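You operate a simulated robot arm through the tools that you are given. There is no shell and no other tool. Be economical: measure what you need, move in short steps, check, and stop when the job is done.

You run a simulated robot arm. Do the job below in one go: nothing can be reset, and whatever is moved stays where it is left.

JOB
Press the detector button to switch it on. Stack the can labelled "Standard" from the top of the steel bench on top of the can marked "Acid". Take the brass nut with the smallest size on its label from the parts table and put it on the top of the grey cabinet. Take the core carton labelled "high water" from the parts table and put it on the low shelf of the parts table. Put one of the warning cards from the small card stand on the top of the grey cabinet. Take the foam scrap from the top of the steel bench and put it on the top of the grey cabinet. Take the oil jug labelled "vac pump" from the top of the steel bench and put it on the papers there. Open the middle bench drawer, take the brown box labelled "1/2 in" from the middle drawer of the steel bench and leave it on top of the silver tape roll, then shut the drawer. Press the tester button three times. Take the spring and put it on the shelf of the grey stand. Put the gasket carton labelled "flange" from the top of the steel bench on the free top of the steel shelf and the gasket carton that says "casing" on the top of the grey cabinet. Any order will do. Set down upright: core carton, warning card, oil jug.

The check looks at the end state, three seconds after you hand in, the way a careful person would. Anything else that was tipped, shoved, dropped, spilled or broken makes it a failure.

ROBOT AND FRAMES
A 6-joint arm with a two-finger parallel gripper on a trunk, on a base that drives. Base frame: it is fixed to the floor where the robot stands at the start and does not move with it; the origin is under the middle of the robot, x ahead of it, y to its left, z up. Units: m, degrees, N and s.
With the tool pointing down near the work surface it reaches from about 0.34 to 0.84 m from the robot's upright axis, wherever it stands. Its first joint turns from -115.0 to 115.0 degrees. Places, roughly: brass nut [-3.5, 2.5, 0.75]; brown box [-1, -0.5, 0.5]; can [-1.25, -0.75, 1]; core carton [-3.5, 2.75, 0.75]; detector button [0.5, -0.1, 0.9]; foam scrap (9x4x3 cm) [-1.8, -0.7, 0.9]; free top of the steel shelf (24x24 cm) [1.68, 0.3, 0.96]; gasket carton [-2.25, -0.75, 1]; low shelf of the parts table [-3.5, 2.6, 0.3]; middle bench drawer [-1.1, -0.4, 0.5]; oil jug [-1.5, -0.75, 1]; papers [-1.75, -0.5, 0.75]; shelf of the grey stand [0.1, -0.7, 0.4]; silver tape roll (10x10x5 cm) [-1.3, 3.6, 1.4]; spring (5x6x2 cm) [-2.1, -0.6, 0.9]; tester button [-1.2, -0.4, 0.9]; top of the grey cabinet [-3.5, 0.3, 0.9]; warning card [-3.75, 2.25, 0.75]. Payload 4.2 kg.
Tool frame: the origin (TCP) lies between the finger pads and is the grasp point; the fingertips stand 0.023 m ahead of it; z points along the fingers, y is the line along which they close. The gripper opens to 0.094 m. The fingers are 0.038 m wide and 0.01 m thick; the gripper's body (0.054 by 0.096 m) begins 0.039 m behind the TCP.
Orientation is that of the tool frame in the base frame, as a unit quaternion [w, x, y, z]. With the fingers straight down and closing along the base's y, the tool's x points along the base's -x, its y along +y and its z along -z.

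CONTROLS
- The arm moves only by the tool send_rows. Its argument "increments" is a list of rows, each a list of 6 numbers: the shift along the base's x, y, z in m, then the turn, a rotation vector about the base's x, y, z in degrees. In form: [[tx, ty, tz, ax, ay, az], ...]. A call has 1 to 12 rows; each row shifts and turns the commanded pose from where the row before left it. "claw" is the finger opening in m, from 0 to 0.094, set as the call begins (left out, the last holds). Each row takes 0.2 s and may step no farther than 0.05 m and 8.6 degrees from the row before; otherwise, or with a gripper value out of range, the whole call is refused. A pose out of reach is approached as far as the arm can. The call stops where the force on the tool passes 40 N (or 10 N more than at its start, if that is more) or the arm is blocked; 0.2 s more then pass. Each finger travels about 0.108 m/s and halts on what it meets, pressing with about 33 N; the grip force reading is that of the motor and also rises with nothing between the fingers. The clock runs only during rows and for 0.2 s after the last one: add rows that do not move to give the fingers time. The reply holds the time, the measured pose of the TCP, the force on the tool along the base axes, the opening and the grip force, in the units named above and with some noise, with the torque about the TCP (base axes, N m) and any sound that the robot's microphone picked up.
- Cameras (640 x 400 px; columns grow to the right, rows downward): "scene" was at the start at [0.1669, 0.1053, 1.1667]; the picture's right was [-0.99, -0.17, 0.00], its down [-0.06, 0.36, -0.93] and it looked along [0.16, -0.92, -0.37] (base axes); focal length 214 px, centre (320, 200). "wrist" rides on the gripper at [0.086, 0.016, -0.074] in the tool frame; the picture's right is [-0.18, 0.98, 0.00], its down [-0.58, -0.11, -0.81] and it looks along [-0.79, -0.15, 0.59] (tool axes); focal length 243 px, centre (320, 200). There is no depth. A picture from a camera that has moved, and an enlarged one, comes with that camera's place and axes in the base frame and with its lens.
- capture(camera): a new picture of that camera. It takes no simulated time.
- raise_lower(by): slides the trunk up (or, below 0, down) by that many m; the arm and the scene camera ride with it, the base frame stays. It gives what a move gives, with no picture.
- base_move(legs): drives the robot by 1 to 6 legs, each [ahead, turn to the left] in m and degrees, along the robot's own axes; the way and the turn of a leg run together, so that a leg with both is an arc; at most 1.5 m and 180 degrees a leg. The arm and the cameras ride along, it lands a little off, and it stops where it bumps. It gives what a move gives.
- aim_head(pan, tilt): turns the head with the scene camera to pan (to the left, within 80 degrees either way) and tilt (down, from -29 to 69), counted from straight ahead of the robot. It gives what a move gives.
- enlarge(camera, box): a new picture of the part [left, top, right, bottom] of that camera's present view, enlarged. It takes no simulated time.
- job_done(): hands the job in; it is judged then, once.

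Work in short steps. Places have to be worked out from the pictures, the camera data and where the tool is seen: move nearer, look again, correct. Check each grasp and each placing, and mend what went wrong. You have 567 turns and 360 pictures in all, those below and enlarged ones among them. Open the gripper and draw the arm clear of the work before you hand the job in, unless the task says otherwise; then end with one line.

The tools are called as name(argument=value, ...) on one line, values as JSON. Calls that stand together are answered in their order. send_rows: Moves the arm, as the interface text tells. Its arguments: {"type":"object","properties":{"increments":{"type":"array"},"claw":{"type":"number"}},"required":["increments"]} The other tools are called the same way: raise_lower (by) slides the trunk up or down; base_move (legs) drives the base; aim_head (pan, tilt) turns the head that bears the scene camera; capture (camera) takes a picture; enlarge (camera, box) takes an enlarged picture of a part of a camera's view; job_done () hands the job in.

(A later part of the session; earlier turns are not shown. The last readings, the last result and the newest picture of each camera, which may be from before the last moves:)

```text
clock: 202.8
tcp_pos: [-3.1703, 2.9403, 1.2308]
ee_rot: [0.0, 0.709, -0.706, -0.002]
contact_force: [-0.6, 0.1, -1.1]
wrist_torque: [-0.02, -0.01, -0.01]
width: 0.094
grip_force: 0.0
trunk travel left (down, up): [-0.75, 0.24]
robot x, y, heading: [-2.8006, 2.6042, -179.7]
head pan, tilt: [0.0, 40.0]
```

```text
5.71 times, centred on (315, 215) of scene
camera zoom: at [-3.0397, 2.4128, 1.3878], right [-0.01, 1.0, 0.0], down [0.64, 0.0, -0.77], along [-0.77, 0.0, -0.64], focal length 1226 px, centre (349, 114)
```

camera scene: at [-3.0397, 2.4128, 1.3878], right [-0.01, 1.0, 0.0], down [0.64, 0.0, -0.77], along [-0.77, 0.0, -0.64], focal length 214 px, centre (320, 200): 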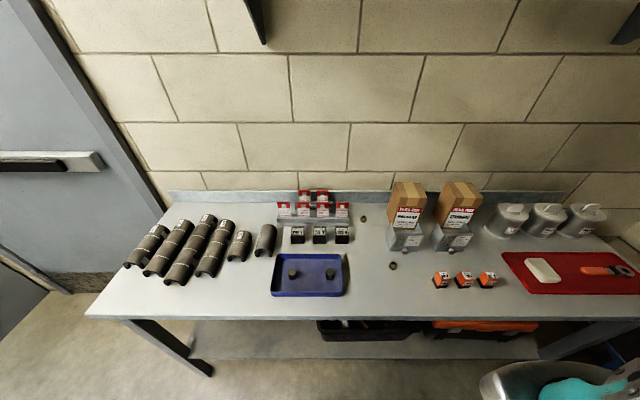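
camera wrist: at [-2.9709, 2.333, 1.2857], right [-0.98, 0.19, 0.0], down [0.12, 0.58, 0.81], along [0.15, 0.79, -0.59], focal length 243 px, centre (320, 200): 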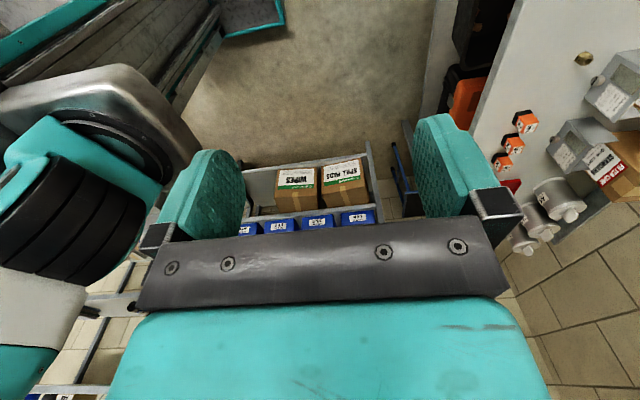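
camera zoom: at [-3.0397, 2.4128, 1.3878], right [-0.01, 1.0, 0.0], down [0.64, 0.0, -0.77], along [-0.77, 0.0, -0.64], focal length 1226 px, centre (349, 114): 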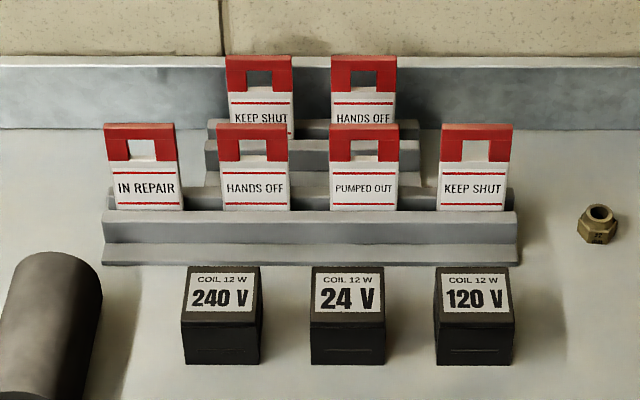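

I now have: HIGH WATER carton ≈0.087 m square, centre (-3.623, 2.72), top z≈0.95, yaw ≈4°; the small card stand is the rear one with two cards. The low shelf is free at y≈2.0–2.35. I'll grasp the carton with the tool tilted 45° so it can also go into the shelf: first close in a bit and turn the tool.

base_move(legs=[[0.06, 0]])

send_rows(increments=[[0, -0.02, 0, 0, 0, 8.2], [0, -0.02, 0, 0, 0, 8.2], [0, -0.02, 0, 0, 0, 8.2], [0, -0.02, 0, 0, 0, 8.2], [0, -0.02, 0, 0, 0, 8.2], [0, -0.02, 0, 0, 0, 8.2], [0, -0.02, 0, 0, 0, 8.2], [0, -0.02, 0, 0, 0, 8.2], [0, -0.02, 0, 0, 0, 8.2], [0, -0.02, 0, 0, 0, 8.2], [0, -0.02, 0, 0, 0, 8], [0, 0, 0, 0, 0, 0]])

```text
clock: 203.8
tcp_pos: [-3.2304, 2.9406, 1.23]
ee_rot: [0.0, 0.708, -0.706, -0.002]
contact_force: [-0.3, -0.4, 0.5]
wrist_torque: [-0.02, -0.01, -0.01]
width: 0.0939
grip_force: 0.1
trunk travel left (down, up): [-0.75, 0.24]
robot x, y, heading: [-2.8638, 2.6081, -179.5]
head pan, tilt: [0.0, 40.0]
```

```text
clock: 206.4
tcp_pos: [-3.2982, 2.7745, 1.1985]
ee_rot: [0.001, 1.0, 0.002, 0.0]
contact_force: [0.6, -0.2, -0.4]
wrist_torque: [0.02, 0.01, 0.02]
width: 0.0939
grip_force: 0.1
out of reach, approached as far as the arm can: row 3, 4, 5, 6, 7, 8, 9, 10, 11
trunk travel left (down, up): [-0.75, 0.24]
robot x, y, heading: [-2.8649, 2.6042, -180.0]
head pan, tilt: [0.0, 40.0]
```

Tool now closes along y. I tilt it 45° outward, add the carton's -4° yaw and go to the pre-grasp point.

send_rows(increments=[[-0.02, -0.005, 0, 0, 7.5, 0], [-0.02, -0.005, 0, 0, 7.5, 0], [-0.02, -0.005, 0, 0, 7.5, 0], [-0.02, -0.005, 0, 0, 7.5, 0], [-0.02, -0.005, 0, 0, 7.5, 0], [-0.02, -0.005, 0, 0, 7.5, 0], [-0.02, -0.005, -0.03, 0, 0, -4], [-0.025, -0.0055, -0.04, 0, 0, 0], [-0.025, -0.008, -0.04, 0, 0, 0], [-0.029, -0.008, -0.04, 0, 0, 0], [0, 0, 0, 0, 0, 0]])

capture(camera="wrist")

capture(camera="scene")

```text
clock: 208.8
tcp_pos: [-3.5215, 2.7181, 1.0473]
ee_rot: [-0.013, 0.923, -0.03, -0.384]
contact_force: [0.0, -0.5, -0.7]
wrist_torque: [-0.01, 0.0, 0.02]
width: 0.0942
grip_force: 0.1
out of reach, approached as far as the arm can: row 1
trunk travel left (down, up): [-0.75, 0.24]
robot x, y, heading: [-2.8649, 2.6065, -179.7]
head pan, tilt: [0.0, 40.0]
```

```text
253 pictures are left
camera wrist: at [-3.4069, 2.6954, 1.0394], right [-0.19, -0.97, 0.13], down [0.17, 0.1, 0.98], along [-0.97, 0.21, 0.15], focal length 243 px, centre (320, 200)
```

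wrist: 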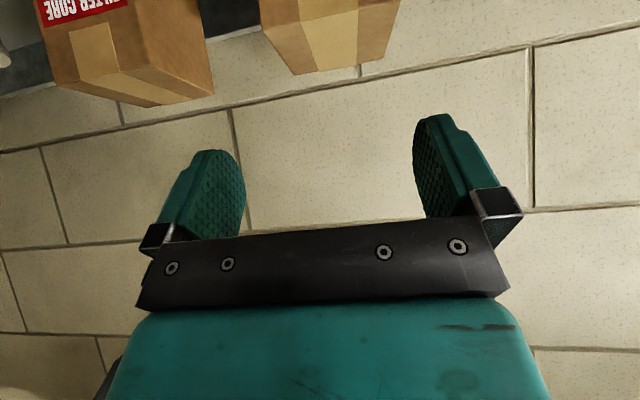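

```text
252 pictures are left
camera scene: at [-3.1005, 2.4124, 1.3877], right [-0.01, 1.0, 0.0], down [0.64, 0.0, -0.77], along [-0.77, 0.0, -0.64], focal length 214 px, centre (320, 200)
```

scene: 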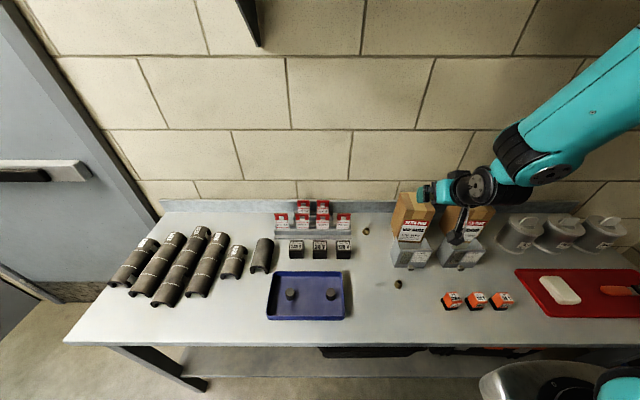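

enlarge(camera="wrist", box=[160, 0, 480, 200])

enlarge(camera="scene", box=[380, 160, 520, 280])

```text
2.00 times, centred on (320, 100) of wrist
camera zoom: at [-3.4069, 2.6954, 1.0394], right [-0.19, -0.97, 0.13], down [0.17, 0.1, 0.98], along [-0.97, 0.21, 0.15], focal length 485 px, centre (320, 400)
```

zoom: 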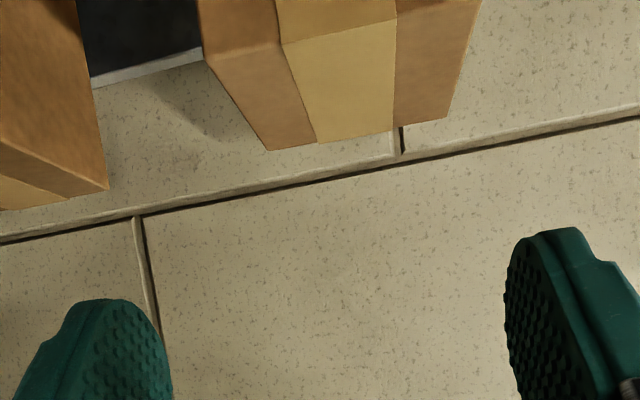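

```text
3.33 times, centred on (450, 220) of scene
camera zoom: at [-3.1005, 2.4124, 1.3877], right [-0.01, 1.0, 0.0], down [0.64, 0.0, -0.77], along [-0.77, 0.0, -0.64], focal length 715 px, centre (-113, 133)
```

zoom: 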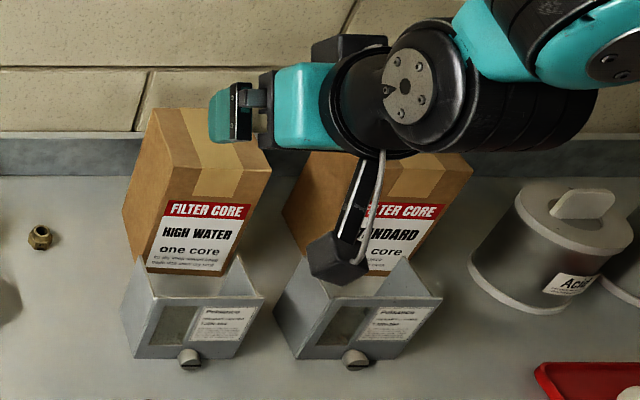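

Near-view measurement: carton top corners give centre y≈2.7135 at the grasp line, width 0.087. I go to the aligned pre-grasp point.

send_rows(increments=[[0.0045, -0.01, -0.02, 0, 0, 0], [0, 0, -0.022, 0, 0, 0], [0, 0, 0, 0, 0, 0]])

capture(camera="wrist")

```text
clock: 209.6
tcp_pos: [-3.5155, 2.7086, 1.0052]
ee_rot: [-0.012, 0.923, -0.03, -0.383]
contact_force: [0.6, -0.1, 0.1]
wrist_torque: [0.01, 0.01, -0.01]
width: 0.0939
grip_force: 0.1
trunk travel left (down, up): [-0.75, 0.24]
robot x, y, heading: [-2.863, 2.6068, -179.8]
head pan, tilt: [0.0, 40.0]
```

```text
249 pictures are left
camera wrist: at [-3.4023, 2.6853, 0.9975], right [-0.19, -0.97, 0.13], down [0.17, 0.1, 0.98], along [-0.97, 0.21, 0.14], focal length 243 px, centre (320, 200)
```

wrist: 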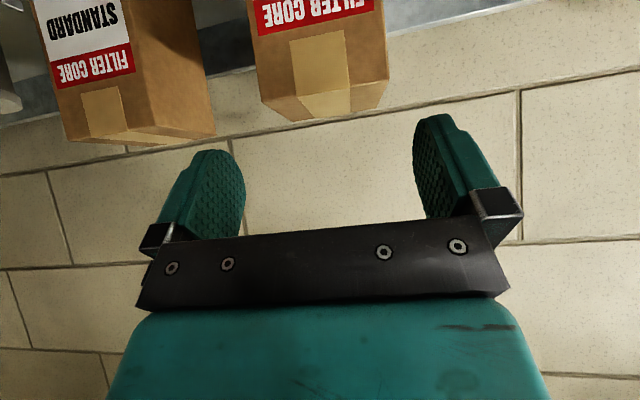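

Alignment: I advance 0.12 m along the tool axis with a 2 mm correction.

send_rows(increments=[[-0.0212, -0.0005, -0.0212, 0, 0, 0], [-0.0212, 0.001, -0.0212, 0, 0, 0], [-0.0142, 0.001, -0.0142, 0, 0, 0], [-0.0142, 0.001, -0.0142, 0, 0, 0], [-0.0142, 0.001, -0.0142, 0, 0, 0], [0, 0, 0, 0, 0, 0]])

capture(camera="wrist")

enlarge(camera="scene", box=[380, 160, 520, 280])

```text
clock: 211.0
tcp_pos: [-3.6001, 2.7111, 0.9213]
ee_rot: [-0.013, 0.922, -0.03, -0.385]
contact_force: [5.1, -0.4, 14.8]
wrist_torque: [0.02, -0.26, -0.06]
width: 0.0944
grip_force: 0.1
trunk travel left (down, up): [-0.75, 0.24]
robot x, y, heading: [-2.8653, 2.6072, -179.9]
head pan, tilt: [0.0, 40.0]
```

```text
248 pictures are left
camera wrist: at [-3.4873, 2.6891, 0.9129], right [-0.19, -0.97, 0.13], down [0.17, 0.1, 0.98], along [-0.97, 0.21, 0.15], focal length 243 px, centre (320, 200)
```

wrist: 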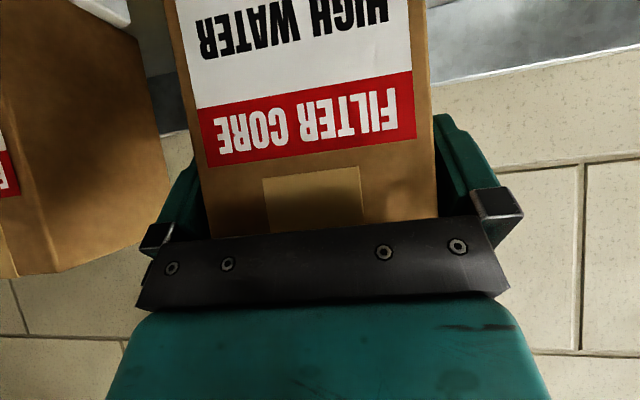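

```text
3.33 times, centred on (450, 220) of scene
camera zoom: at [-3.0997, 2.4123, 1.3882], right [-0.01, 1.0, 0.0], down [0.64, 0.0, -0.77], along [-0.77, 0.0, -0.64], focal length 715 px, centre (-113, 133)
```

zoom: 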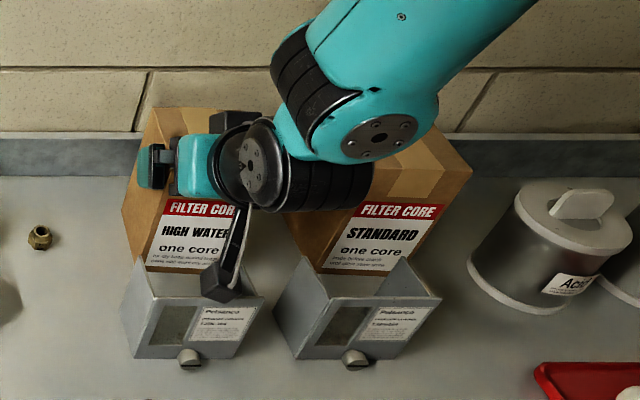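

The carton is between the fingers; the palm just touches its edge. I back off 5 mm and close.

send_rows(increments=[[0.004, 0, 0.004, 0, 0, 0], [0, 0, 0, 0, 0, 0]])

send_rows(increments=[[0, 0, 0, 0, 0, 0], [0, 0, 0, 0, 0, 0]], claw=0.0)

capture(camera="wrist")

```text
clock: 211.6
tcp_pos: [-3.5968, 2.7118, 0.9235]
ee_rot: [-0.013, 0.923, -0.03, -0.383]
contact_force: [0.1, -0.1, 0.5]
wrist_torque: [0.01, 0.0, -0.03]
width: 0.094
grip_force: 0.1
trunk travel left (down, up): [-0.75, 0.24]
robot x, y, heading: [-2.8646, 2.605, -179.5]
head pan, tilt: [0.0, 40.0]
```

```text
clock: 212.2
tcp_pos: [-3.5965, 2.711, 0.9228]
ee_rot: [-0.013, 0.923, -0.03, -0.383]
contact_force: [0.5, -1.5, 0.8]
wrist_torque: [0.02, 0.05, 0.07]
width: 0.0879
grip_force: 33.6
trunk travel left (down, up): [-0.75, 0.24]
robot x, y, heading: [-2.8622, 2.6047, -179.7]
head pan, tilt: [0.0, 40.0]
```

```text
246 pictures are left
camera wrist: at [-3.4833, 2.6891, 0.9155], right [-0.19, -0.97, 0.13], down [0.17, 0.1, 0.98], along [-0.97, 0.21, 0.14], focal length 243 px, centre (320, 200)
```

wrist: 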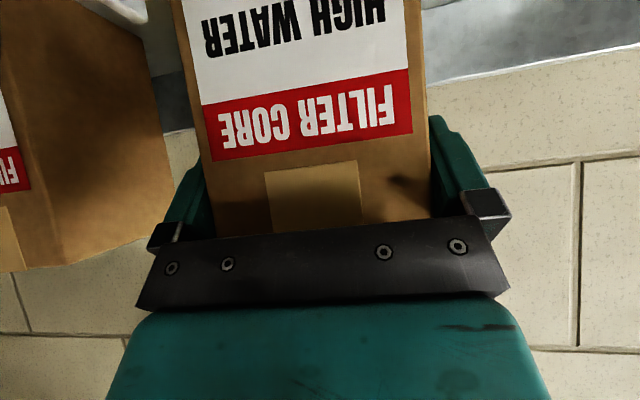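

Gripped (0.088 m). I lift straight up 0.15 m.

send_rows(increments=[[0, 0, 0.01, 0, 0, 0], [0, 0, 0.03, 0, 0, 0], [0, 0, 0.04, 0, 0, 0], [0, 0, 0.04, 0, 0, 0], [0, 0, 0.03, 0, 0, 0], [0, 0, 0, 0, 0, 0]])

capture(camera="scene")

capture(camera="wrist")

```text
clock: 213.6
tcp_pos: [-3.5966, 2.7108, 1.0759]
ee_rot: [-0.012, 0.923, -0.03, -0.383]
contact_force: [0.7, 0.0, -5.5]
wrist_torque: [-0.04, -0.1, 0.02]
width: 0.088
grip_force: 32.7
trunk travel left (down, up): [-0.75, 0.24]
robot x, y, heading: [-2.8631, 2.6082, -179.8]
head pan, tilt: [0.0, 40.0]
```

```text
245 pictures are left
camera scene: at [-3.101, 2.4124, 1.3877], right [-0.01, 1.0, 0.0], down [0.64, 0.0, -0.77], along [-0.77, 0.0, -0.64], focal length 214 px, centre (320, 200)
```

scene: 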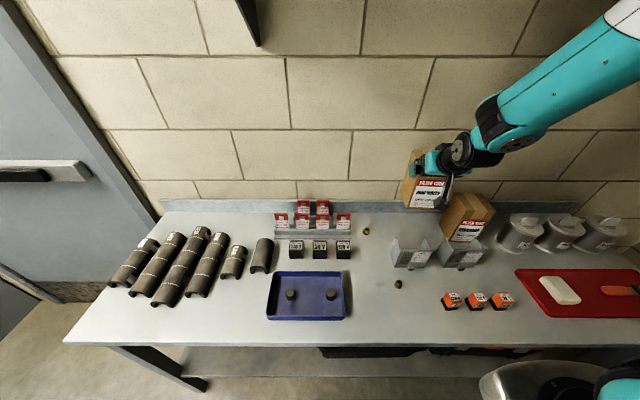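

```text
244 pictures are left
camera wrist: at [-3.4837, 2.689, 1.0664], right [-0.19, -0.97, 0.13], down [0.17, 0.1, 0.98], along [-0.97, 0.21, 0.14], focal length 243 px, centre (320, 200)
```

wrist: 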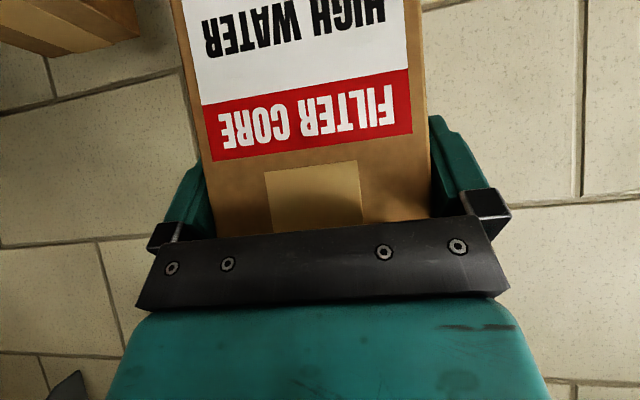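

Lifted cleanly. I check the spot behind the carton for a hidden nut while backing off.

enlarge(camera="scene", box=[360, 190, 500, 270])

send_rows(increments=[[0.03, -0.01, 0.02, 0, 0, 0], [0.03, -0.01, 0.02, 0, 0, 0], [0.03, -0.01, 0.0, 0, 0, 0], [0.03, -0.01, 0, 0, 0, 0], [0, 0, 0, 0, 0, 0]])

base_move(legs=[[-0.3, 0]])

capture(camera="scene")

```text
4.57 times, centred on (430, 230) of scene
camera zoom: at [-3.101, 2.4124, 1.3877], right [-0.01, 1.0, 0.0], down [0.64, 0.0, -0.77], along [-0.77, 0.0, -0.64], focal length 980 px, centre (-183, 63)
```

zoom: 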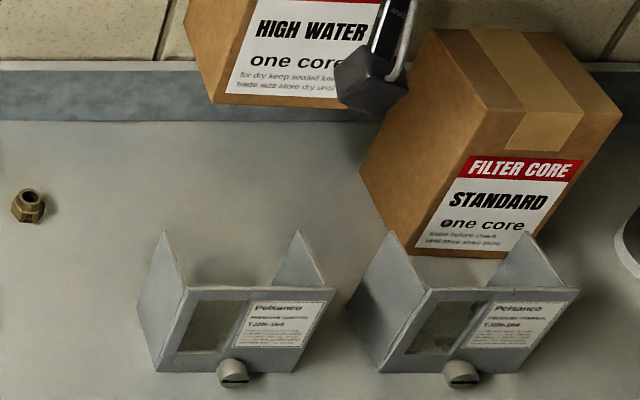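

```text
clock: 214.8
tcp_pos: [-3.4775, 2.6719, 1.1127]
ee_rot: [-0.013, 0.923, -0.03, -0.383]
contact_force: [-0.4, 0.9, -5.9]
wrist_torque: [0.01, -0.14, 0.0]
width: 0.088
grip_force: 33.2
trunk travel left (down, up): [-0.75, 0.24]
robot x, y, heading: [-2.8615, 2.6055, -179.6]
head pan, tilt: [0.0, 40.0]
```

```text
clock: 216.9
tcp_pos: [-3.176, 2.6721, 1.1146]
ee_rot: [-0.011, 0.923, -0.029, -0.383]
contact_force: [0.0, 0.1, -5.8]
wrist_torque: [0.0, -0.14, -0.01]
width: 0.0883
grip_force: 33.5
trunk travel left (down, up): [-0.75, 0.24]
robot x, y, heading: [-2.5592, 2.6062, -179.1]
head pan, tilt: [0.0, 40.0]
```

```text
242 pictures are left
camera scene: at [-2.7999, 2.414, 1.3877], right [-0.01, 1.0, 0.0], down [0.64, 0.01, -0.77], along [-0.77, -0.01, -0.64], focal length 214 px, centre (320, 200)
```

scene: 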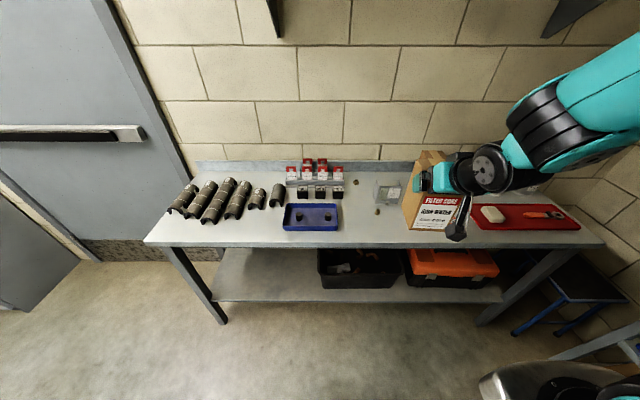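

No nut was hidden there. I drive along to y≈2.1 so that the carton faces the free part of the low shelf.

base_move(legs=[[0, 89.5], [0.5, 0], [0, -90]])

raise_lower(by=-0.35)

capture(camera="scene")

```text
clock: 227.4
tcp_pos: [-3.1759, 2.1749, 1.113]
ee_rot: [-0.013, 0.923, -0.029, -0.383]
contact_force: [0.0, 0.5, -5.1]
wrist_torque: [0.0, -0.1, 0.02]
width: 0.0878
grip_force: 33.0
trunk travel left (down, up): [-0.75, 0.24]
robot x, y, heading: [-2.561, 2.1082, -179.7]
head pan, tilt: [0.0, 40.0]
```

```text
clock: 230.8
tcp_pos: [-3.1754, 2.1749, 0.7635]
ee_rot: [-0.012, 0.923, -0.03, -0.383]
contact_force: [-0.6, -0.9, -6.6]
wrist_torque: [0.02, -0.11, -0.05]
width: 0.088
grip_force: 32.8
trunk travel left (down, up): [-0.4, 0.59]
robot x, y, heading: [-2.5652, 2.1124, -180.0]
head pan, tilt: [0.0, 40.0]
```

```text
241 pictures are left
camera scene: at [-2.8, 1.916, 1.0377], right [-0.01, 1.0, 0.0], down [0.64, 0.0, -0.77], along [-0.77, 0.0, -0.64], focal length 214 px, centre (320, 200)
```

scene: 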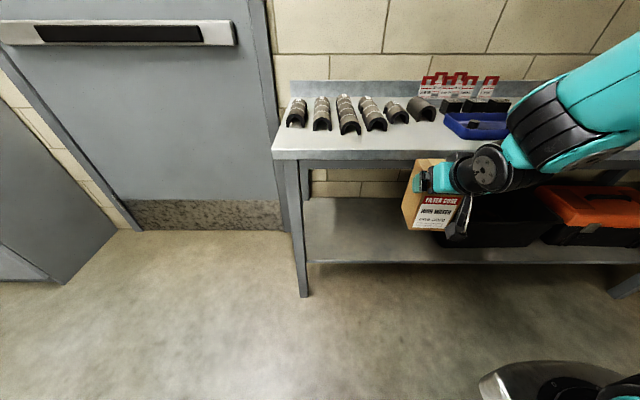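

Table top is at z≈0.78, its front edge x≈-3.28; the low shelf z≈0.265, front x≈-3.325. The carton's bottom is 0.143 below the TCP. I lower the trunk and look at the shelf bay before entering.

raise_lower(by=-0.25)

aim_head(pan=-15, tilt=30)

capture(camera="scene")

```text
clock: 233.4
tcp_pos: [-3.1761, 2.1751, 0.5139]
ee_rot: [-0.012, 0.923, -0.03, -0.383]
contact_force: [1.1, -0.5, -5.8]
wrist_torque: [-0.04, -0.13, -0.02]
width: 0.0877
grip_force: 33.7
trunk travel left (down, up): [-0.15, 0.84]
robot x, y, heading: [-2.5629, 2.1093, -179.8]
head pan, tilt: [0.0, 40.0]
```

```text
clock: 234.2
tcp_pos: [-3.1761, 2.1739, 0.5138]
ee_rot: [-0.012, 0.923, -0.03, -0.384]
contact_force: [0.5, -0.5, -5.5]
wrist_torque: [-0.05, -0.1, 0.01]
width: 0.0878
grip_force: 32.8
trunk travel left (down, up): [-0.15, 0.84]
robot x, y, heading: [-2.5652, 2.1069, -179.6]
head pan, tilt: [-15.0, 30.0]
```

```text
240 pictures are left
camera scene: at [-2.8024, 1.9393, 0.803], right [0.25, 0.97, 0.0], down [0.48, -0.13, -0.87], along [-0.84, 0.22, -0.5], focal length 214 px, centre (320, 200)
```

scene: 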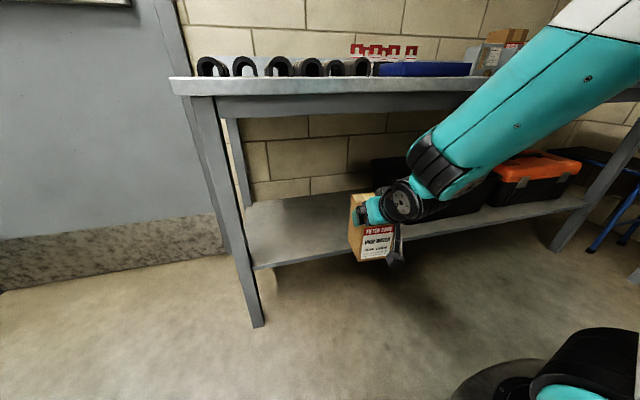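

The bay is free. I drive the base forward 0.19 m, keeping the arm posture, so the carton enters above the shelf.

base_move(legs=[[0.1, 0]])

capture(camera="scene")

```text
clock: 235.3
tcp_pos: [-3.2755, 2.1743, 0.5137]
ee_rot: [-0.012, 0.923, -0.029, -0.384]
contact_force: [-0.8, 0.1, -5.3]
wrist_torque: [0.0, -0.1, 0.04]
width: 0.0879
grip_force: 33.6
trunk travel left (down, up): [-0.15, 0.84]
robot x, y, heading: [-2.6646, 2.1099, -179.9]
head pan, tilt: [-15.0, 30.0]
```

```text
239 pictures are left
camera scene: at [-2.9025, 1.9388, 0.803], right [0.25, 0.97, 0.0], down [0.48, -0.13, -0.87], along [-0.84, 0.22, -0.5], focal length 214 px, centre (320, 200)
```

scene: 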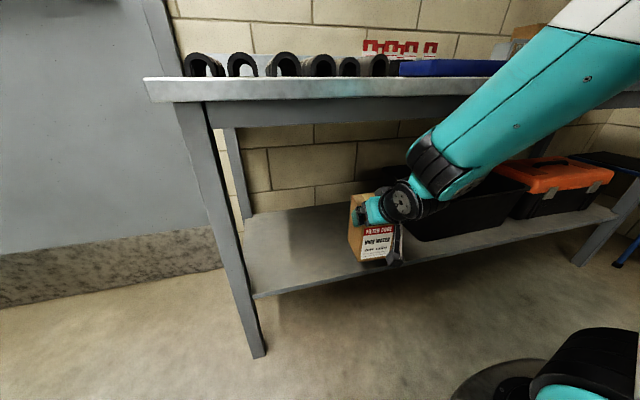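

base_move(legs=[[0.1, 0]])

capture(camera="scene")

enlarge(camera="scene", box=[300, 130, 480, 290])

```text
clock: 236.5
tcp_pos: [-3.3766, 2.1738, 0.513]
ee_rot: [-0.013, 0.923, -0.03, -0.384]
contact_force: [0.1, -0.5, -5.6]
wrist_torque: [-0.05, -0.1, 0.02]
width: 0.0881
grip_force: 33.4
trunk travel left (down, up): [-0.15, 0.84]
robot x, y, heading: [-2.767, 2.1076, -179.7]
head pan, tilt: [-15.0, 30.0]
```

```text
238 pictures are left
camera scene: at [-3.003, 1.9385, 0.803], right [0.25, 0.97, 0.0], down [0.48, -0.13, -0.87], along [-0.84, 0.22, -0.5], focal length 214 px, centre (320, 200)
```

scene: 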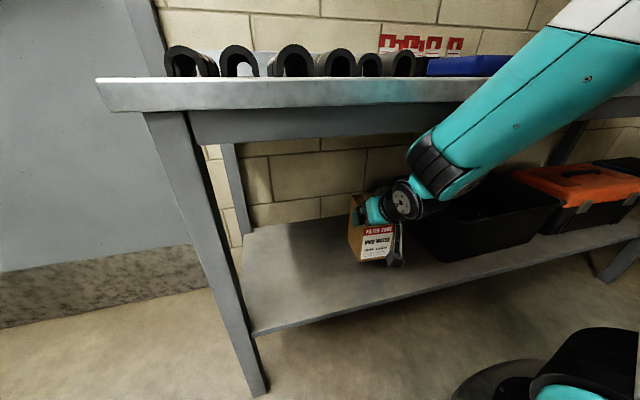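

```text
2.50 times, centred on (390, 210) of scene
camera zoom: at [-3.003, 1.9385, 0.803], right [0.25, 0.97, 0.0], down [0.48, -0.13, -0.87], along [-0.84, 0.22, -0.5], focal length 536 px, centre (145, 175)
```

zoom: 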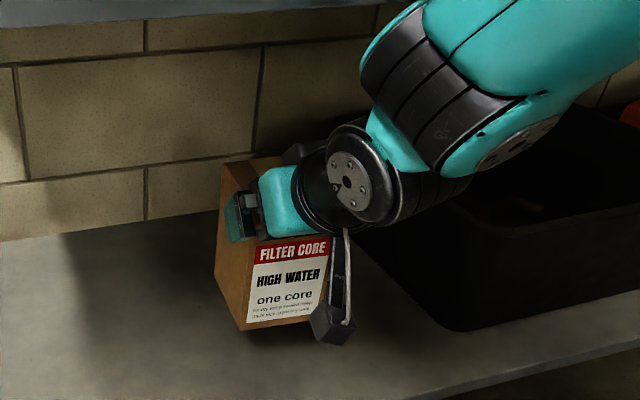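

Carton is above the shelf, left of the black bin. I lower it with the arm until it touches.

send_rows(increments=[[0, 0, -0.03, 0, 0, 0], [0, 0, -0.03, 0, 0, 0], [0, 0, -0.02, 0, 0, 0], [0, 0, 0, 0, 0, 0]])

enlarge(camera="scene", box=[300, 150, 480, 310])

```text
clock: 237.5
tcp_pos: [-3.3763, 2.1751, 0.4337]
ee_rot: [-0.012, 0.923, -0.03, -0.383]
contact_force: [-0.5, 0.6, -5.2]
wrist_torque: [0.0, -0.15, 0.01]
width: 0.0878
grip_force: 33.1
trunk travel left (down, up): [-0.15, 0.84]
robot x, y, heading: [-2.7627, 2.1063, -179.6]
head pan, tilt: [-15.0, 30.0]
```

```text
2.50 times, centred on (390, 230) of scene
camera zoom: at [-3.003, 1.9385, 0.803], right [0.25, 0.97, 0.0], down [0.48, -0.13, -0.87], along [-0.84, 0.22, -0.5], focal length 536 px, centre (145, 125)
```

zoom: 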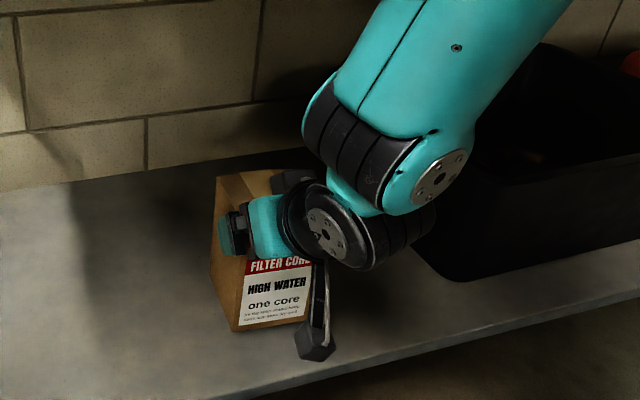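

send_rows(increments=[[0, 0, -0.01, 0, 0, 0], [0, 0, -0.005, 0, 0, 0], [0, 0, -0.005, 0, 0, 0], [0, 0, -0.004, 0, 0, 0], [0, 0, -0.004, 0, 0, 0], [0, 0, -0.004, 0, 0, 0], [0, 0, 0, 0, 0, 0]])

```text
clock: 238.4
tcp_pos: [-3.379, 2.1742, 0.4177]
ee_rot: [-0.012, 0.921, -0.029, -0.389]
contact_force: [13.2, -1.3, 27.8]
wrist_torque: [0.06, -1.09, -0.24]
width: 0.0878
grip_force: 33.0
trunk travel left (down, up): [-0.15, 0.84]
robot x, y, heading: [-2.7639, 2.1125, -179.7]
head pan, tilt: [-15.0, 30.0]
stopped in row 4: the force on the tool passed its limit at 56 N (the readings are from after the stop); the commanded pose is now the measured one
```

It touches. I relieve by 3 mm, open and withdraw along the tool axis.

send_rows(increments=[[0.001, 0, 0.003, 0, 0, 0], [0, 0, 0, 0, 0, 0]])

send_rows(increments=[[0, 0, 0, 0, 0, 0], [0, 0, 0, 0, 0, 0]], claw=0.094)

capture(camera="wrist")

```text
clock: 239.0
tcp_pos: [-3.3785, 2.1729, 0.4168]
ee_rot: [-0.012, 0.922, -0.031, -0.386]
contact_force: [-0.9, -0.1, -3.4]
wrist_torque: [-0.06, 0.02, 0.0]
width: 0.088
grip_force: 33.1
trunk travel left (down, up): [-0.15, 0.84]
robot x, y, heading: [-2.7684, 2.1115, -179.6]
head pan, tilt: [-15.0, 30.0]
```

```text
clock: 239.6
tcp_pos: [-3.3787, 2.1742, 0.4187]
ee_rot: [-0.012, 0.921, -0.03, -0.388]
contact_force: [0.4, 0.6, -1.1]
wrist_torque: [-0.01, -0.01, 0.01]
width: 0.0939
grip_force: 0.0
trunk travel left (down, up): [-0.15, 0.84]
robot x, y, heading: [-2.7659, 2.109, -179.6]
head pan, tilt: [-15.0, 30.0]
```

```text
235 pictures are left
camera wrist: at [-3.2658, 2.1516, 0.4086], right [-0.19, -0.97, 0.13], down [0.18, 0.1, 0.98], along [-0.97, 0.21, 0.15], focal length 243 px, centre (320, 200)
```

wrist: 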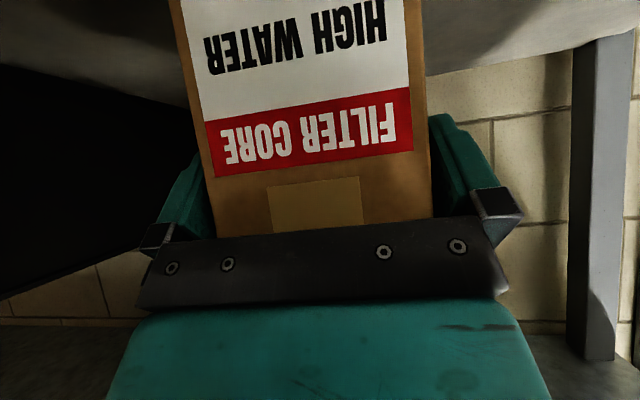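

Carton upright and free. I withdraw horizontally (+x) with the arm, then look.

send_rows(increments=[[0.015, 0, 0.005, 0, 0, 0], [0.03, 0, 0.005, 0, 0, 0], [0.03, 0, 0.005, 0, 0, 0], [0.03, 0, 0.005, 0, 0, 0], [0.03, 0, 0.005, 0, 0, 0], [0, 0, 0, 0, 0, 0]])

capture(camera="wrist")

capture(camera="scene")

```text
clock: 241.0
tcp_pos: [-3.3768, 2.1562, 0.4367]
ee_rot: [-0.013, 0.921, -0.031, -0.387]
contact_force: [0.3, 2.2, -0.1]
wrist_torque: [0.02, 0.02, -0.05]
width: 0.0939
grip_force: 0.1
out of reach, approached as far as the arm can: row 1, 2, 3, 4, 5
trunk travel left (down, up): [-0.15, 0.84]
robot x, y, heading: [-2.7627, 2.1108, -179.3]
head pan, tilt: [-15.0, 30.0]
```

```text
234 pictures are left
camera wrist: at [-3.2626, 2.1335, 0.4278], right [-0.19, -0.97, 0.13], down [0.18, 0.1, 0.98], along [-0.97, 0.21, 0.15], focal length 243 px, centre (320, 200)
```

wrist: 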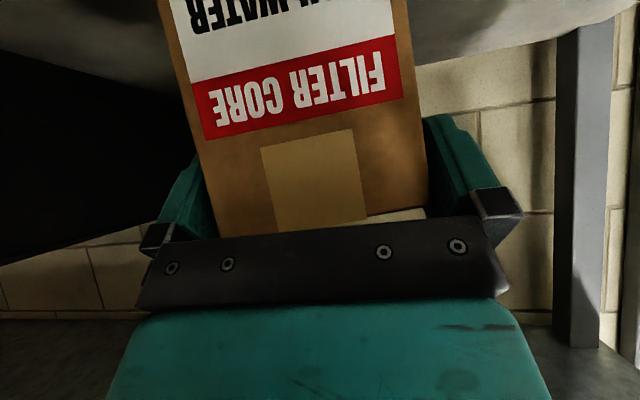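

```text
233 pictures are left
camera scene: at [-3.0029, 1.9385, 0.8031], right [0.25, 0.97, 0.0], down [0.48, -0.13, -0.87], along [-0.84, 0.22, -0.5], focal length 214 px, centre (320, 200)
```

scene: 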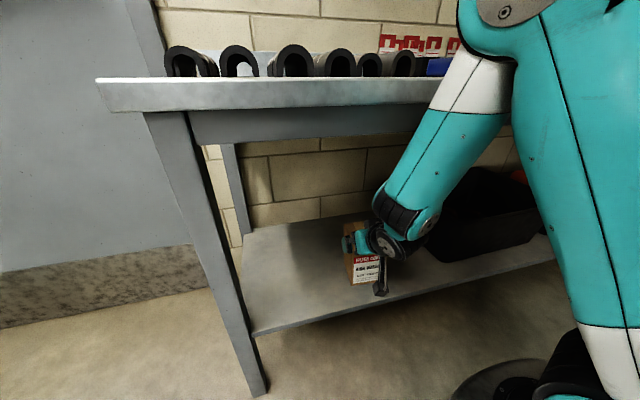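

The arm hit its inner reach limit and drifted 18 mm in -y, turning the carton slightly (still standing). I ease the finger off in +y by 4 mm, then back out using the base.

send_rows(increments=[[-0.004, 0.004, 0.0, 0, 0, 0], [0, 0, 0, 0, 0, 0]])

capture(camera="wrist")

```text
clock: 241.6
tcp_pos: [-3.3792, 2.1608, 0.4375]
ee_rot: [-0.012, 0.921, -0.03, -0.388]
contact_force: [0.5, 0.6, -1.6]
wrist_torque: [-0.01, -0.05, 0.0]
width: 0.0941
grip_force: 0.1
trunk travel left (down, up): [-0.15, 0.84]
robot x, y, heading: [-2.7637, 2.1134, -179.8]
head pan, tilt: [-15.0, 30.0]
```

```text
232 pictures are left
camera wrist: at [-3.2669, 2.1379, 0.4278], right [-0.19, -0.97, 0.13], down [0.18, 0.1, 0.98], along [-0.97, 0.21, 0.15], focal length 243 px, centre (320, 200)
```

wrist: 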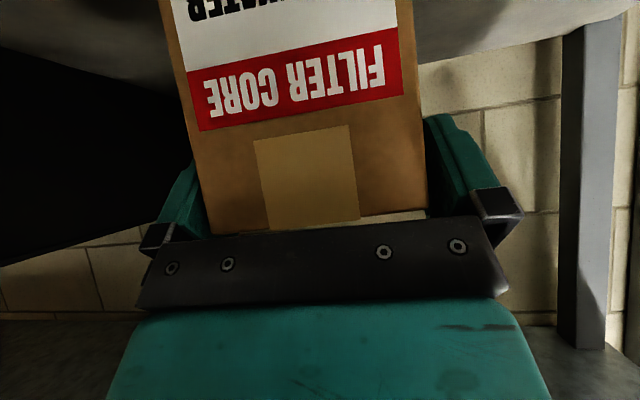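

Free of load. I back the base out.

base_move(legs=[[-0.08, 0]])

capture(camera="wrist")

```text
clock: 242.7
tcp_pos: [-3.2993, 2.1602, 0.4383]
ee_rot: [-0.013, 0.921, -0.03, -0.388]
contact_force: [1.0, -0.1, 0.2]
wrist_torque: [-0.03, 0.0, 0.0]
width: 0.094
grip_force: 0.0
trunk travel left (down, up): [-0.15, 0.84]
robot x, y, heading: [-2.6834, 2.1114, -180.0]
head pan, tilt: [-15.0, 30.0]
```

```text
231 pictures are left
camera wrist: at [-3.1858, 2.1384, 0.4278], right [-0.19, -0.97, 0.13], down [0.18, 0.1, 0.98], along [-0.97, 0.21, 0.15], focal length 243 px, centre (320, 200)
```

wrist: 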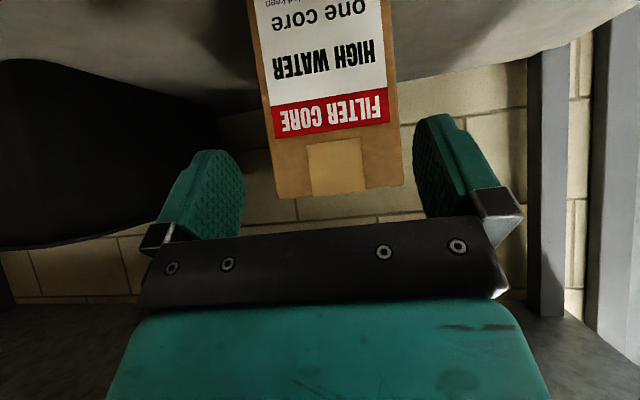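

The carton stands upright on the shelf and is clear. I back off further and take a confirming view.

base_move(legs=[[-0.22, 0]])

aim_head(pan=-10, tilt=25)

capture(camera="scene")

```text
clock: 244.3
tcp_pos: [-3.0778, 2.1609, 0.4373]
ee_rot: [-0.012, 0.921, -0.029, -0.388]
contact_force: [0.1, 0.3, -0.6]
wrist_torque: [-0.01, 0.0, -0.01]
width: 0.0937
grip_force: 0.1
trunk travel left (down, up): [-0.15, 0.84]
robot x, y, heading: [-2.4644, 2.1083, -179.5]
head pan, tilt: [-15.0, 30.0]
```

```text
clock: 245.0
tcp_pos: [-3.0775, 2.1613, 0.4376]
ee_rot: [-0.013, 0.921, -0.03, -0.388]
contact_force: [0.3, 0.2, 0.0]
wrist_torque: [0.05, 0.02, 0.01]
width: 0.0941
grip_force: 0.0
trunk travel left (down, up): [-0.15, 0.84]
robot x, y, heading: [-2.4578, 2.1092, -179.8]
head pan, tilt: [-10.0, 25.0]
```

```text
230 pictures are left
camera scene: at [-2.7048, 1.9323, 0.811], right [0.17, 0.99, 0.0], down [0.42, -0.07, -0.91], along [-0.89, 0.15, -0.42], focal length 214 px, centre (320, 200)
```

scene: 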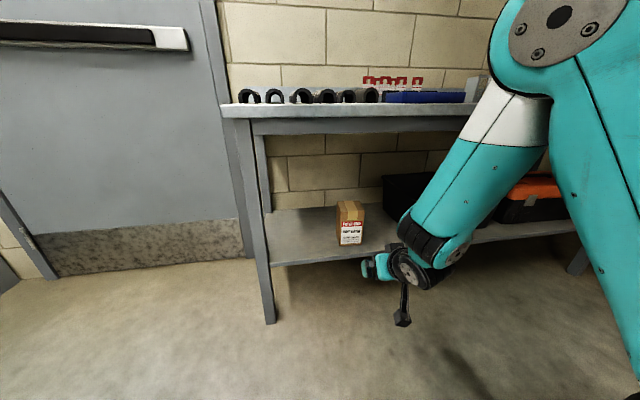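

The carton is done. Next the 19 mm nut. I raise the trunk and bring the tool back to vertical.

raise_lower(by=0.4)

raise_lower(by=0.25)

send_rows(increments=[[-0.02, 0, 0.02, 0, -7.5, 0], [-0.02, 0, 0.02, 0, -7.5, 0], [-0.02, 0, 0.02, 0, -7.5, 0], [-0.02, 0, 0.02, 0, -7.5, 0], [0, 0, 0, 0, -7.5, 0], [0, 0, 0, 0, -7.5, 0], [0, 0, 0, 0, 0, 4], [0, 0, 0, 0, 0, 0]])

```text
clock: 248.8
tcp_pos: [-3.0788, 2.1608, 0.8371]
ee_rot: [-0.013, 0.921, -0.03, -0.388]
contact_force: [1.0, -0.2, 0.3]
wrist_torque: [-0.01, -0.01, -0.03]
width: 0.0942
grip_force: 0.1
trunk travel left (down, up): [-0.55, 0.44]
robot x, y, heading: [-2.4638, 2.1114, -179.6]
head pan, tilt: [-10.0, 25.0]
```

```text
clock: 251.4
tcp_pos: [-3.0797, 2.1611, 1.0872]
ee_rot: [-0.013, 0.921, -0.03, -0.388]
contact_force: [0.4, 0.3, -1.0]
wrist_torque: [0.01, -0.03, 0.01]
width: 0.094
grip_force: 0.1
trunk travel left (down, up): [-0.8, 0.19]
robot x, y, heading: [-2.465, 2.1133, -179.6]
head pan, tilt: [-10.0, 25.0]
```

```text
clock: 253.2
tcp_pos: [-3.158, 2.1617, 1.1666]
ee_rot: [-0.023, 1.0, 0.013, -0.006]
contact_force: [-0.2, -0.2, 0.0]
wrist_torque: [-0.01, 0.0, 0.0]
width: 0.094
grip_force: 0.1
trunk travel left (down, up): [-0.8, 0.19]
robot x, y, heading: [-2.4657, 2.1095, -179.6]
head pan, tilt: [-10.0, 25.0]
```

I trim the tool to exact vertical and drive to (-2.83, 2.6).

send_rows(increments=[[0, 0, 0, -2.6, -0.7, -1.5], [0, 0, 0, 0, 0, 0]], claw=0.06)

base_move(legs=[[0, -53], [0.6, 0], [0, 52.6]])

aim_head(pan=0, tilt=40)

capture(camera="scene")

capture(camera="wrist")

```text
clock: 253.8
tcp_pos: [-3.1591, 2.1611, 1.1671]
ee_rot: [0.001, 1.0, -0.001, 0.001]
contact_force: [1.1, -0.1, 0.9]
wrist_torque: [-0.02, -0.01, -0.01]
width: 0.06
grip_force: 0.1
trunk travel left (down, up): [-0.8, 0.19]
robot x, y, heading: [-2.4629, 2.1095, -179.6]
head pan, tilt: [-10.0, 25.0]
```

```text
clock: 261.9
tcp_pos: [-3.5179, 2.6401, 1.1665]
ee_rot: [0.0, 1.0, -0.005, -0.001]
contact_force: [0.7, -0.2, -0.2]
wrist_torque: [0.02, -0.04, 0.01]
width: 0.0599
grip_force: 0.2
trunk travel left (down, up): [-0.8, 0.19]
robot x, y, heading: [-2.8195, 2.5818, 180.0]
head pan, tilt: [-10.0, 25.0]
```

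```text
clock: 262.7
tcp_pos: [-3.518, 2.6391, 1.1667]
ee_rot: [0.001, 1.0, -0.006, -0.001]
contact_force: [0.5, 0.8, -0.1]
wrist_torque: [0.01, -0.01, 0.01]
width: 0.0598
grip_force: 0.0
trunk travel left (down, up): [-0.8, 0.19]
robot x, y, heading: [-2.8148, 2.581, 180.0]
head pan, tilt: [0.0, 40.0]
```

```text
229 pictures are left
camera scene: at [-3.0598, 2.3907, 1.4378], right [0.0, 1.0, 0.0], down [0.64, 0.0, -0.77], along [-0.77, 0.0, -0.64], focal length 214 px, centre (320, 200)
```

scene: 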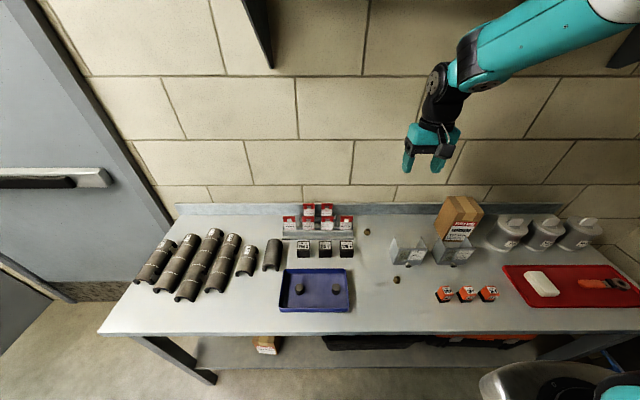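

```text
228 pictures are left
camera wrist: at [-3.431, 2.6239, 1.2423], right [-0.19, -0.98, 0.0], down [-0.58, 0.12, 0.81], along [-0.79, 0.16, -0.59], focal length 243 px, centre (320, 200)
```

wrist: 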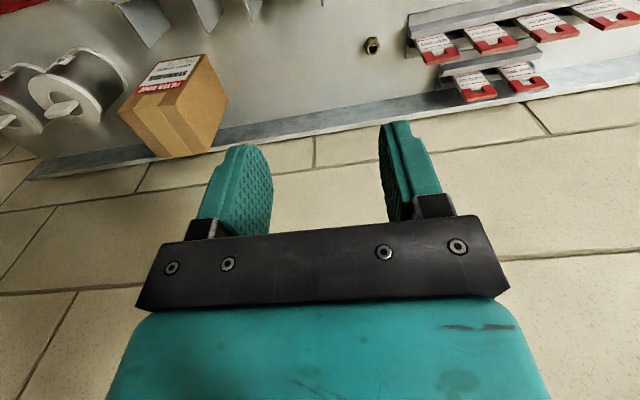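

No further nut behind the cartons: the 19 mm nut is the one. I zoom on it for position and flats.

enlarge(camera="scene", box=[370, 230, 450, 290])

```text
6.67 times, centred on (410, 260) of scene
camera zoom: at [-3.0598, 2.3907, 1.4378], right [0.0, 1.0, 0.0], down [0.64, 0.0, -0.77], along [-0.77, 0.0, -0.64], focal length 1430 px, centre (-280, -200)
```

zoom: 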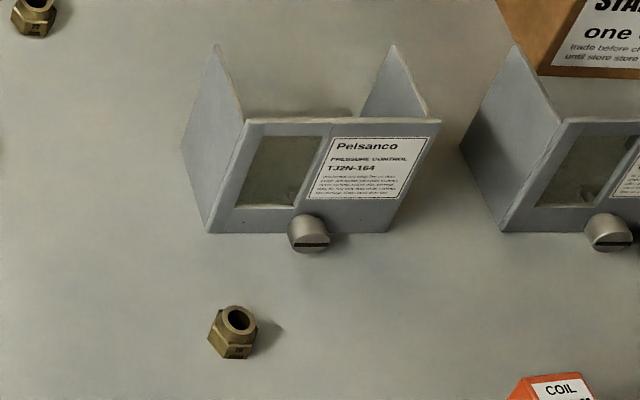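

Nut at (-3.430, 2.642). I go above it with the tool yawed -30° (to match its flats and stay clear of the grey holder).

send_rows(increments=[[0.022, 0, -0.03, 0, 0, -7.5], [0.022, 0, -0.03, 0, 0, -7.5], [0.022, 0.002, -0.03, 0, 0, -7.5], [0.022, 0, -0.03, 0, 0, -7.5], [0, 0, -0.045, 0, 0, 0], [0, 0, -0.045, 0, 0, 0], [0, 0, 0, 0, 0, 0]], claw=0.05)

capture(camera="wrist")

enlarge(camera="scene", box=[350, 200, 470, 300])

```text
clock: 264.3
tcp_pos: [-3.4309, 2.6426, 0.9568]
ee_rot: [0.001, 0.965, -0.264, -0.001]
contact_force: [0.2, 0.6, 0.6]
wrist_torque: [0.02, 0.0, -0.01]
width: 0.0499
grip_force: 0.1
trunk travel left (down, up): [-0.8, 0.19]
robot x, y, heading: [-2.8208, 2.5817, 179.7]
head pan, tilt: [0.0, 40.0]
```

```text
226 pictures are left
camera wrist: at [-3.3635, 2.5858, 1.032], right [-0.66, -0.75, 0.0], down [-0.44, 0.39, 0.81], along [-0.61, 0.53, -0.59], focal length 243 px, centre (320, 200)
```

wrist: 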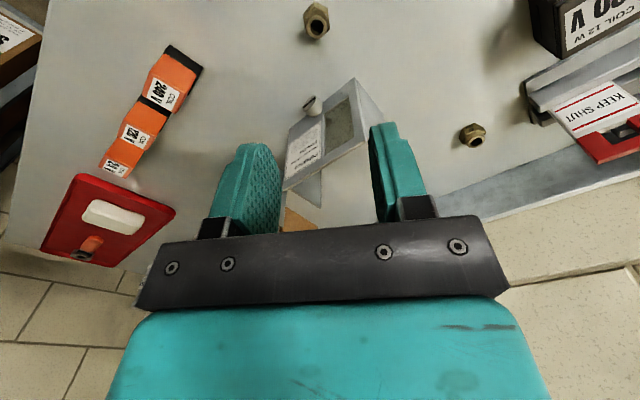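

```text
4.00 times, centred on (410, 250) of scene
camera zoom: at [-3.0597, 2.3907, 1.4378], right [0.0, 1.0, 0.0], down [0.64, 0.0, -0.77], along [-0.77, 0.0, -0.64], focal length 858 px, centre (-40, 0)
```

zoom: 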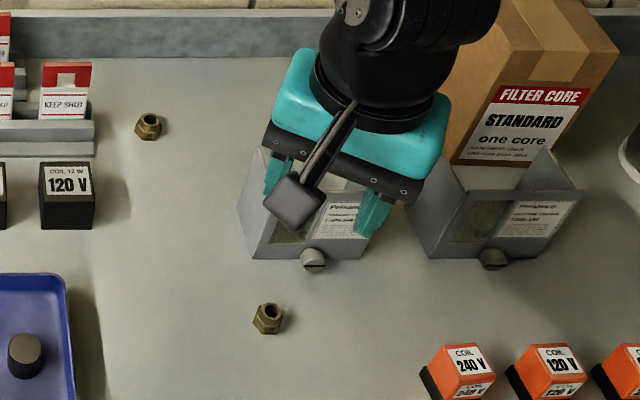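

Wrist view puts it at about (-3.422, 2.638). I lower part-way and check again.

send_rows(increments=[[0.008, -0.004, -0.04, 0, 0, 0], [0, 0, -0.04, 0, 0, 0], [0, 0, 0, 0, 0, 0]])

capture(camera="wrist")

enlarge(camera="scene", box=[360, 220, 440, 300])

```text
clock: 265.1
tcp_pos: [-3.4225, 2.6375, 0.8771]
ee_rot: [0.001, 0.964, -0.264, -0.001]
contact_force: [0.0, 0.1, 0.6]
wrist_torque: [-0.01, 0.03, 0.01]
width: 0.0499
grip_force: 0.0
trunk travel left (down, up): [-0.8, 0.19]
robot x, y, heading: [-2.824, 2.5823, 179.7]
head pan, tilt: [0.0, 40.0]
```

```text
224 pictures are left
camera wrist: at [-3.3556, 2.581, 0.9519], right [-0.66, -0.75, 0.0], down [-0.44, 0.39, 0.81], along [-0.61, 0.53, -0.59], focal length 243 px, centre (320, 200)
```

wrist: 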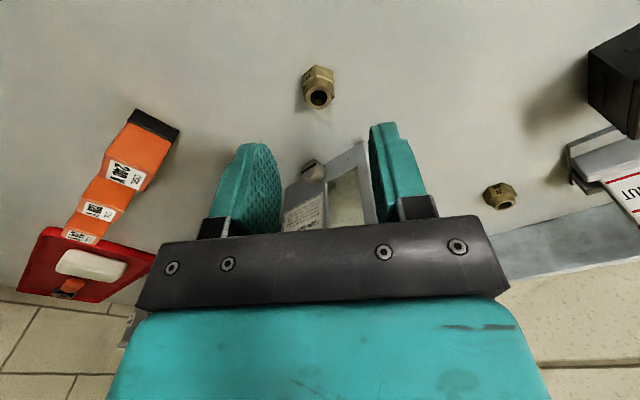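

```text
5.00 times, centred on (400, 260) of scene
camera zoom: at [-3.0597, 2.3907, 1.4378], right [0.0, 1.0, 0.0], down [0.64, 0.0, -0.77], along [-0.77, 0.0, -0.64], focal length 1072 px, centre (-80, -100)
```

zoom: 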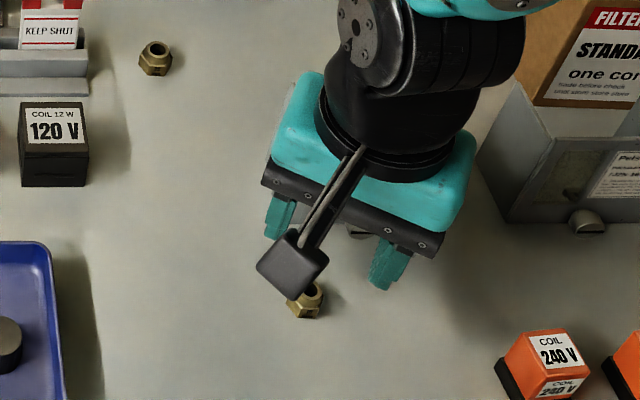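

Nut confirmed at (-3.422, 2.639). I descend and grip.

send_rows(increments=[[0.0005, 0.0015, -0.04, 0, 0, 0], [0, 0, -0.02, 0, 0, 0], [0, 0, -0.009, 0, 0, 0], [0, 0, 0, 0, 0, 0]])

capture(camera="wrist")

```text
clock: 265.7
tcp_pos: [-3.422, 2.6382, 0.8238]
ee_rot: [0.001, 0.965, -0.264, -0.001]
contact_force: [4.4, -1.4, 23.1]
wrist_torque: [0.36, -0.78, -0.05]
width: 0.0501
grip_force: 0.7
trunk travel left (down, up): [-0.8, 0.19]
robot x, y, heading: [-2.8216, 2.5811, 179.8]
head pan, tilt: [0.0, 40.0]
stopped in row 3: the force on the tool passed its limit at 64 N (the readings are from after the stop); the commanded pose is now the measured one
```

```text
222 pictures are left
camera wrist: at [-3.3552, 2.5823, 0.8981], right [-0.66, -0.75, 0.0], down [-0.44, 0.39, 0.81], along [-0.61, 0.53, -0.59], focal length 243 px, centre (320, 200)
```

wrist: 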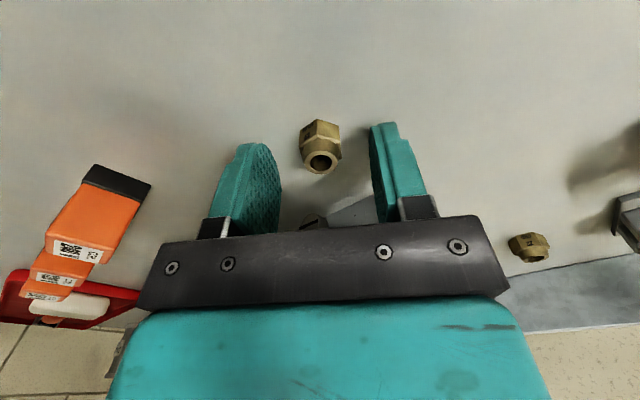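

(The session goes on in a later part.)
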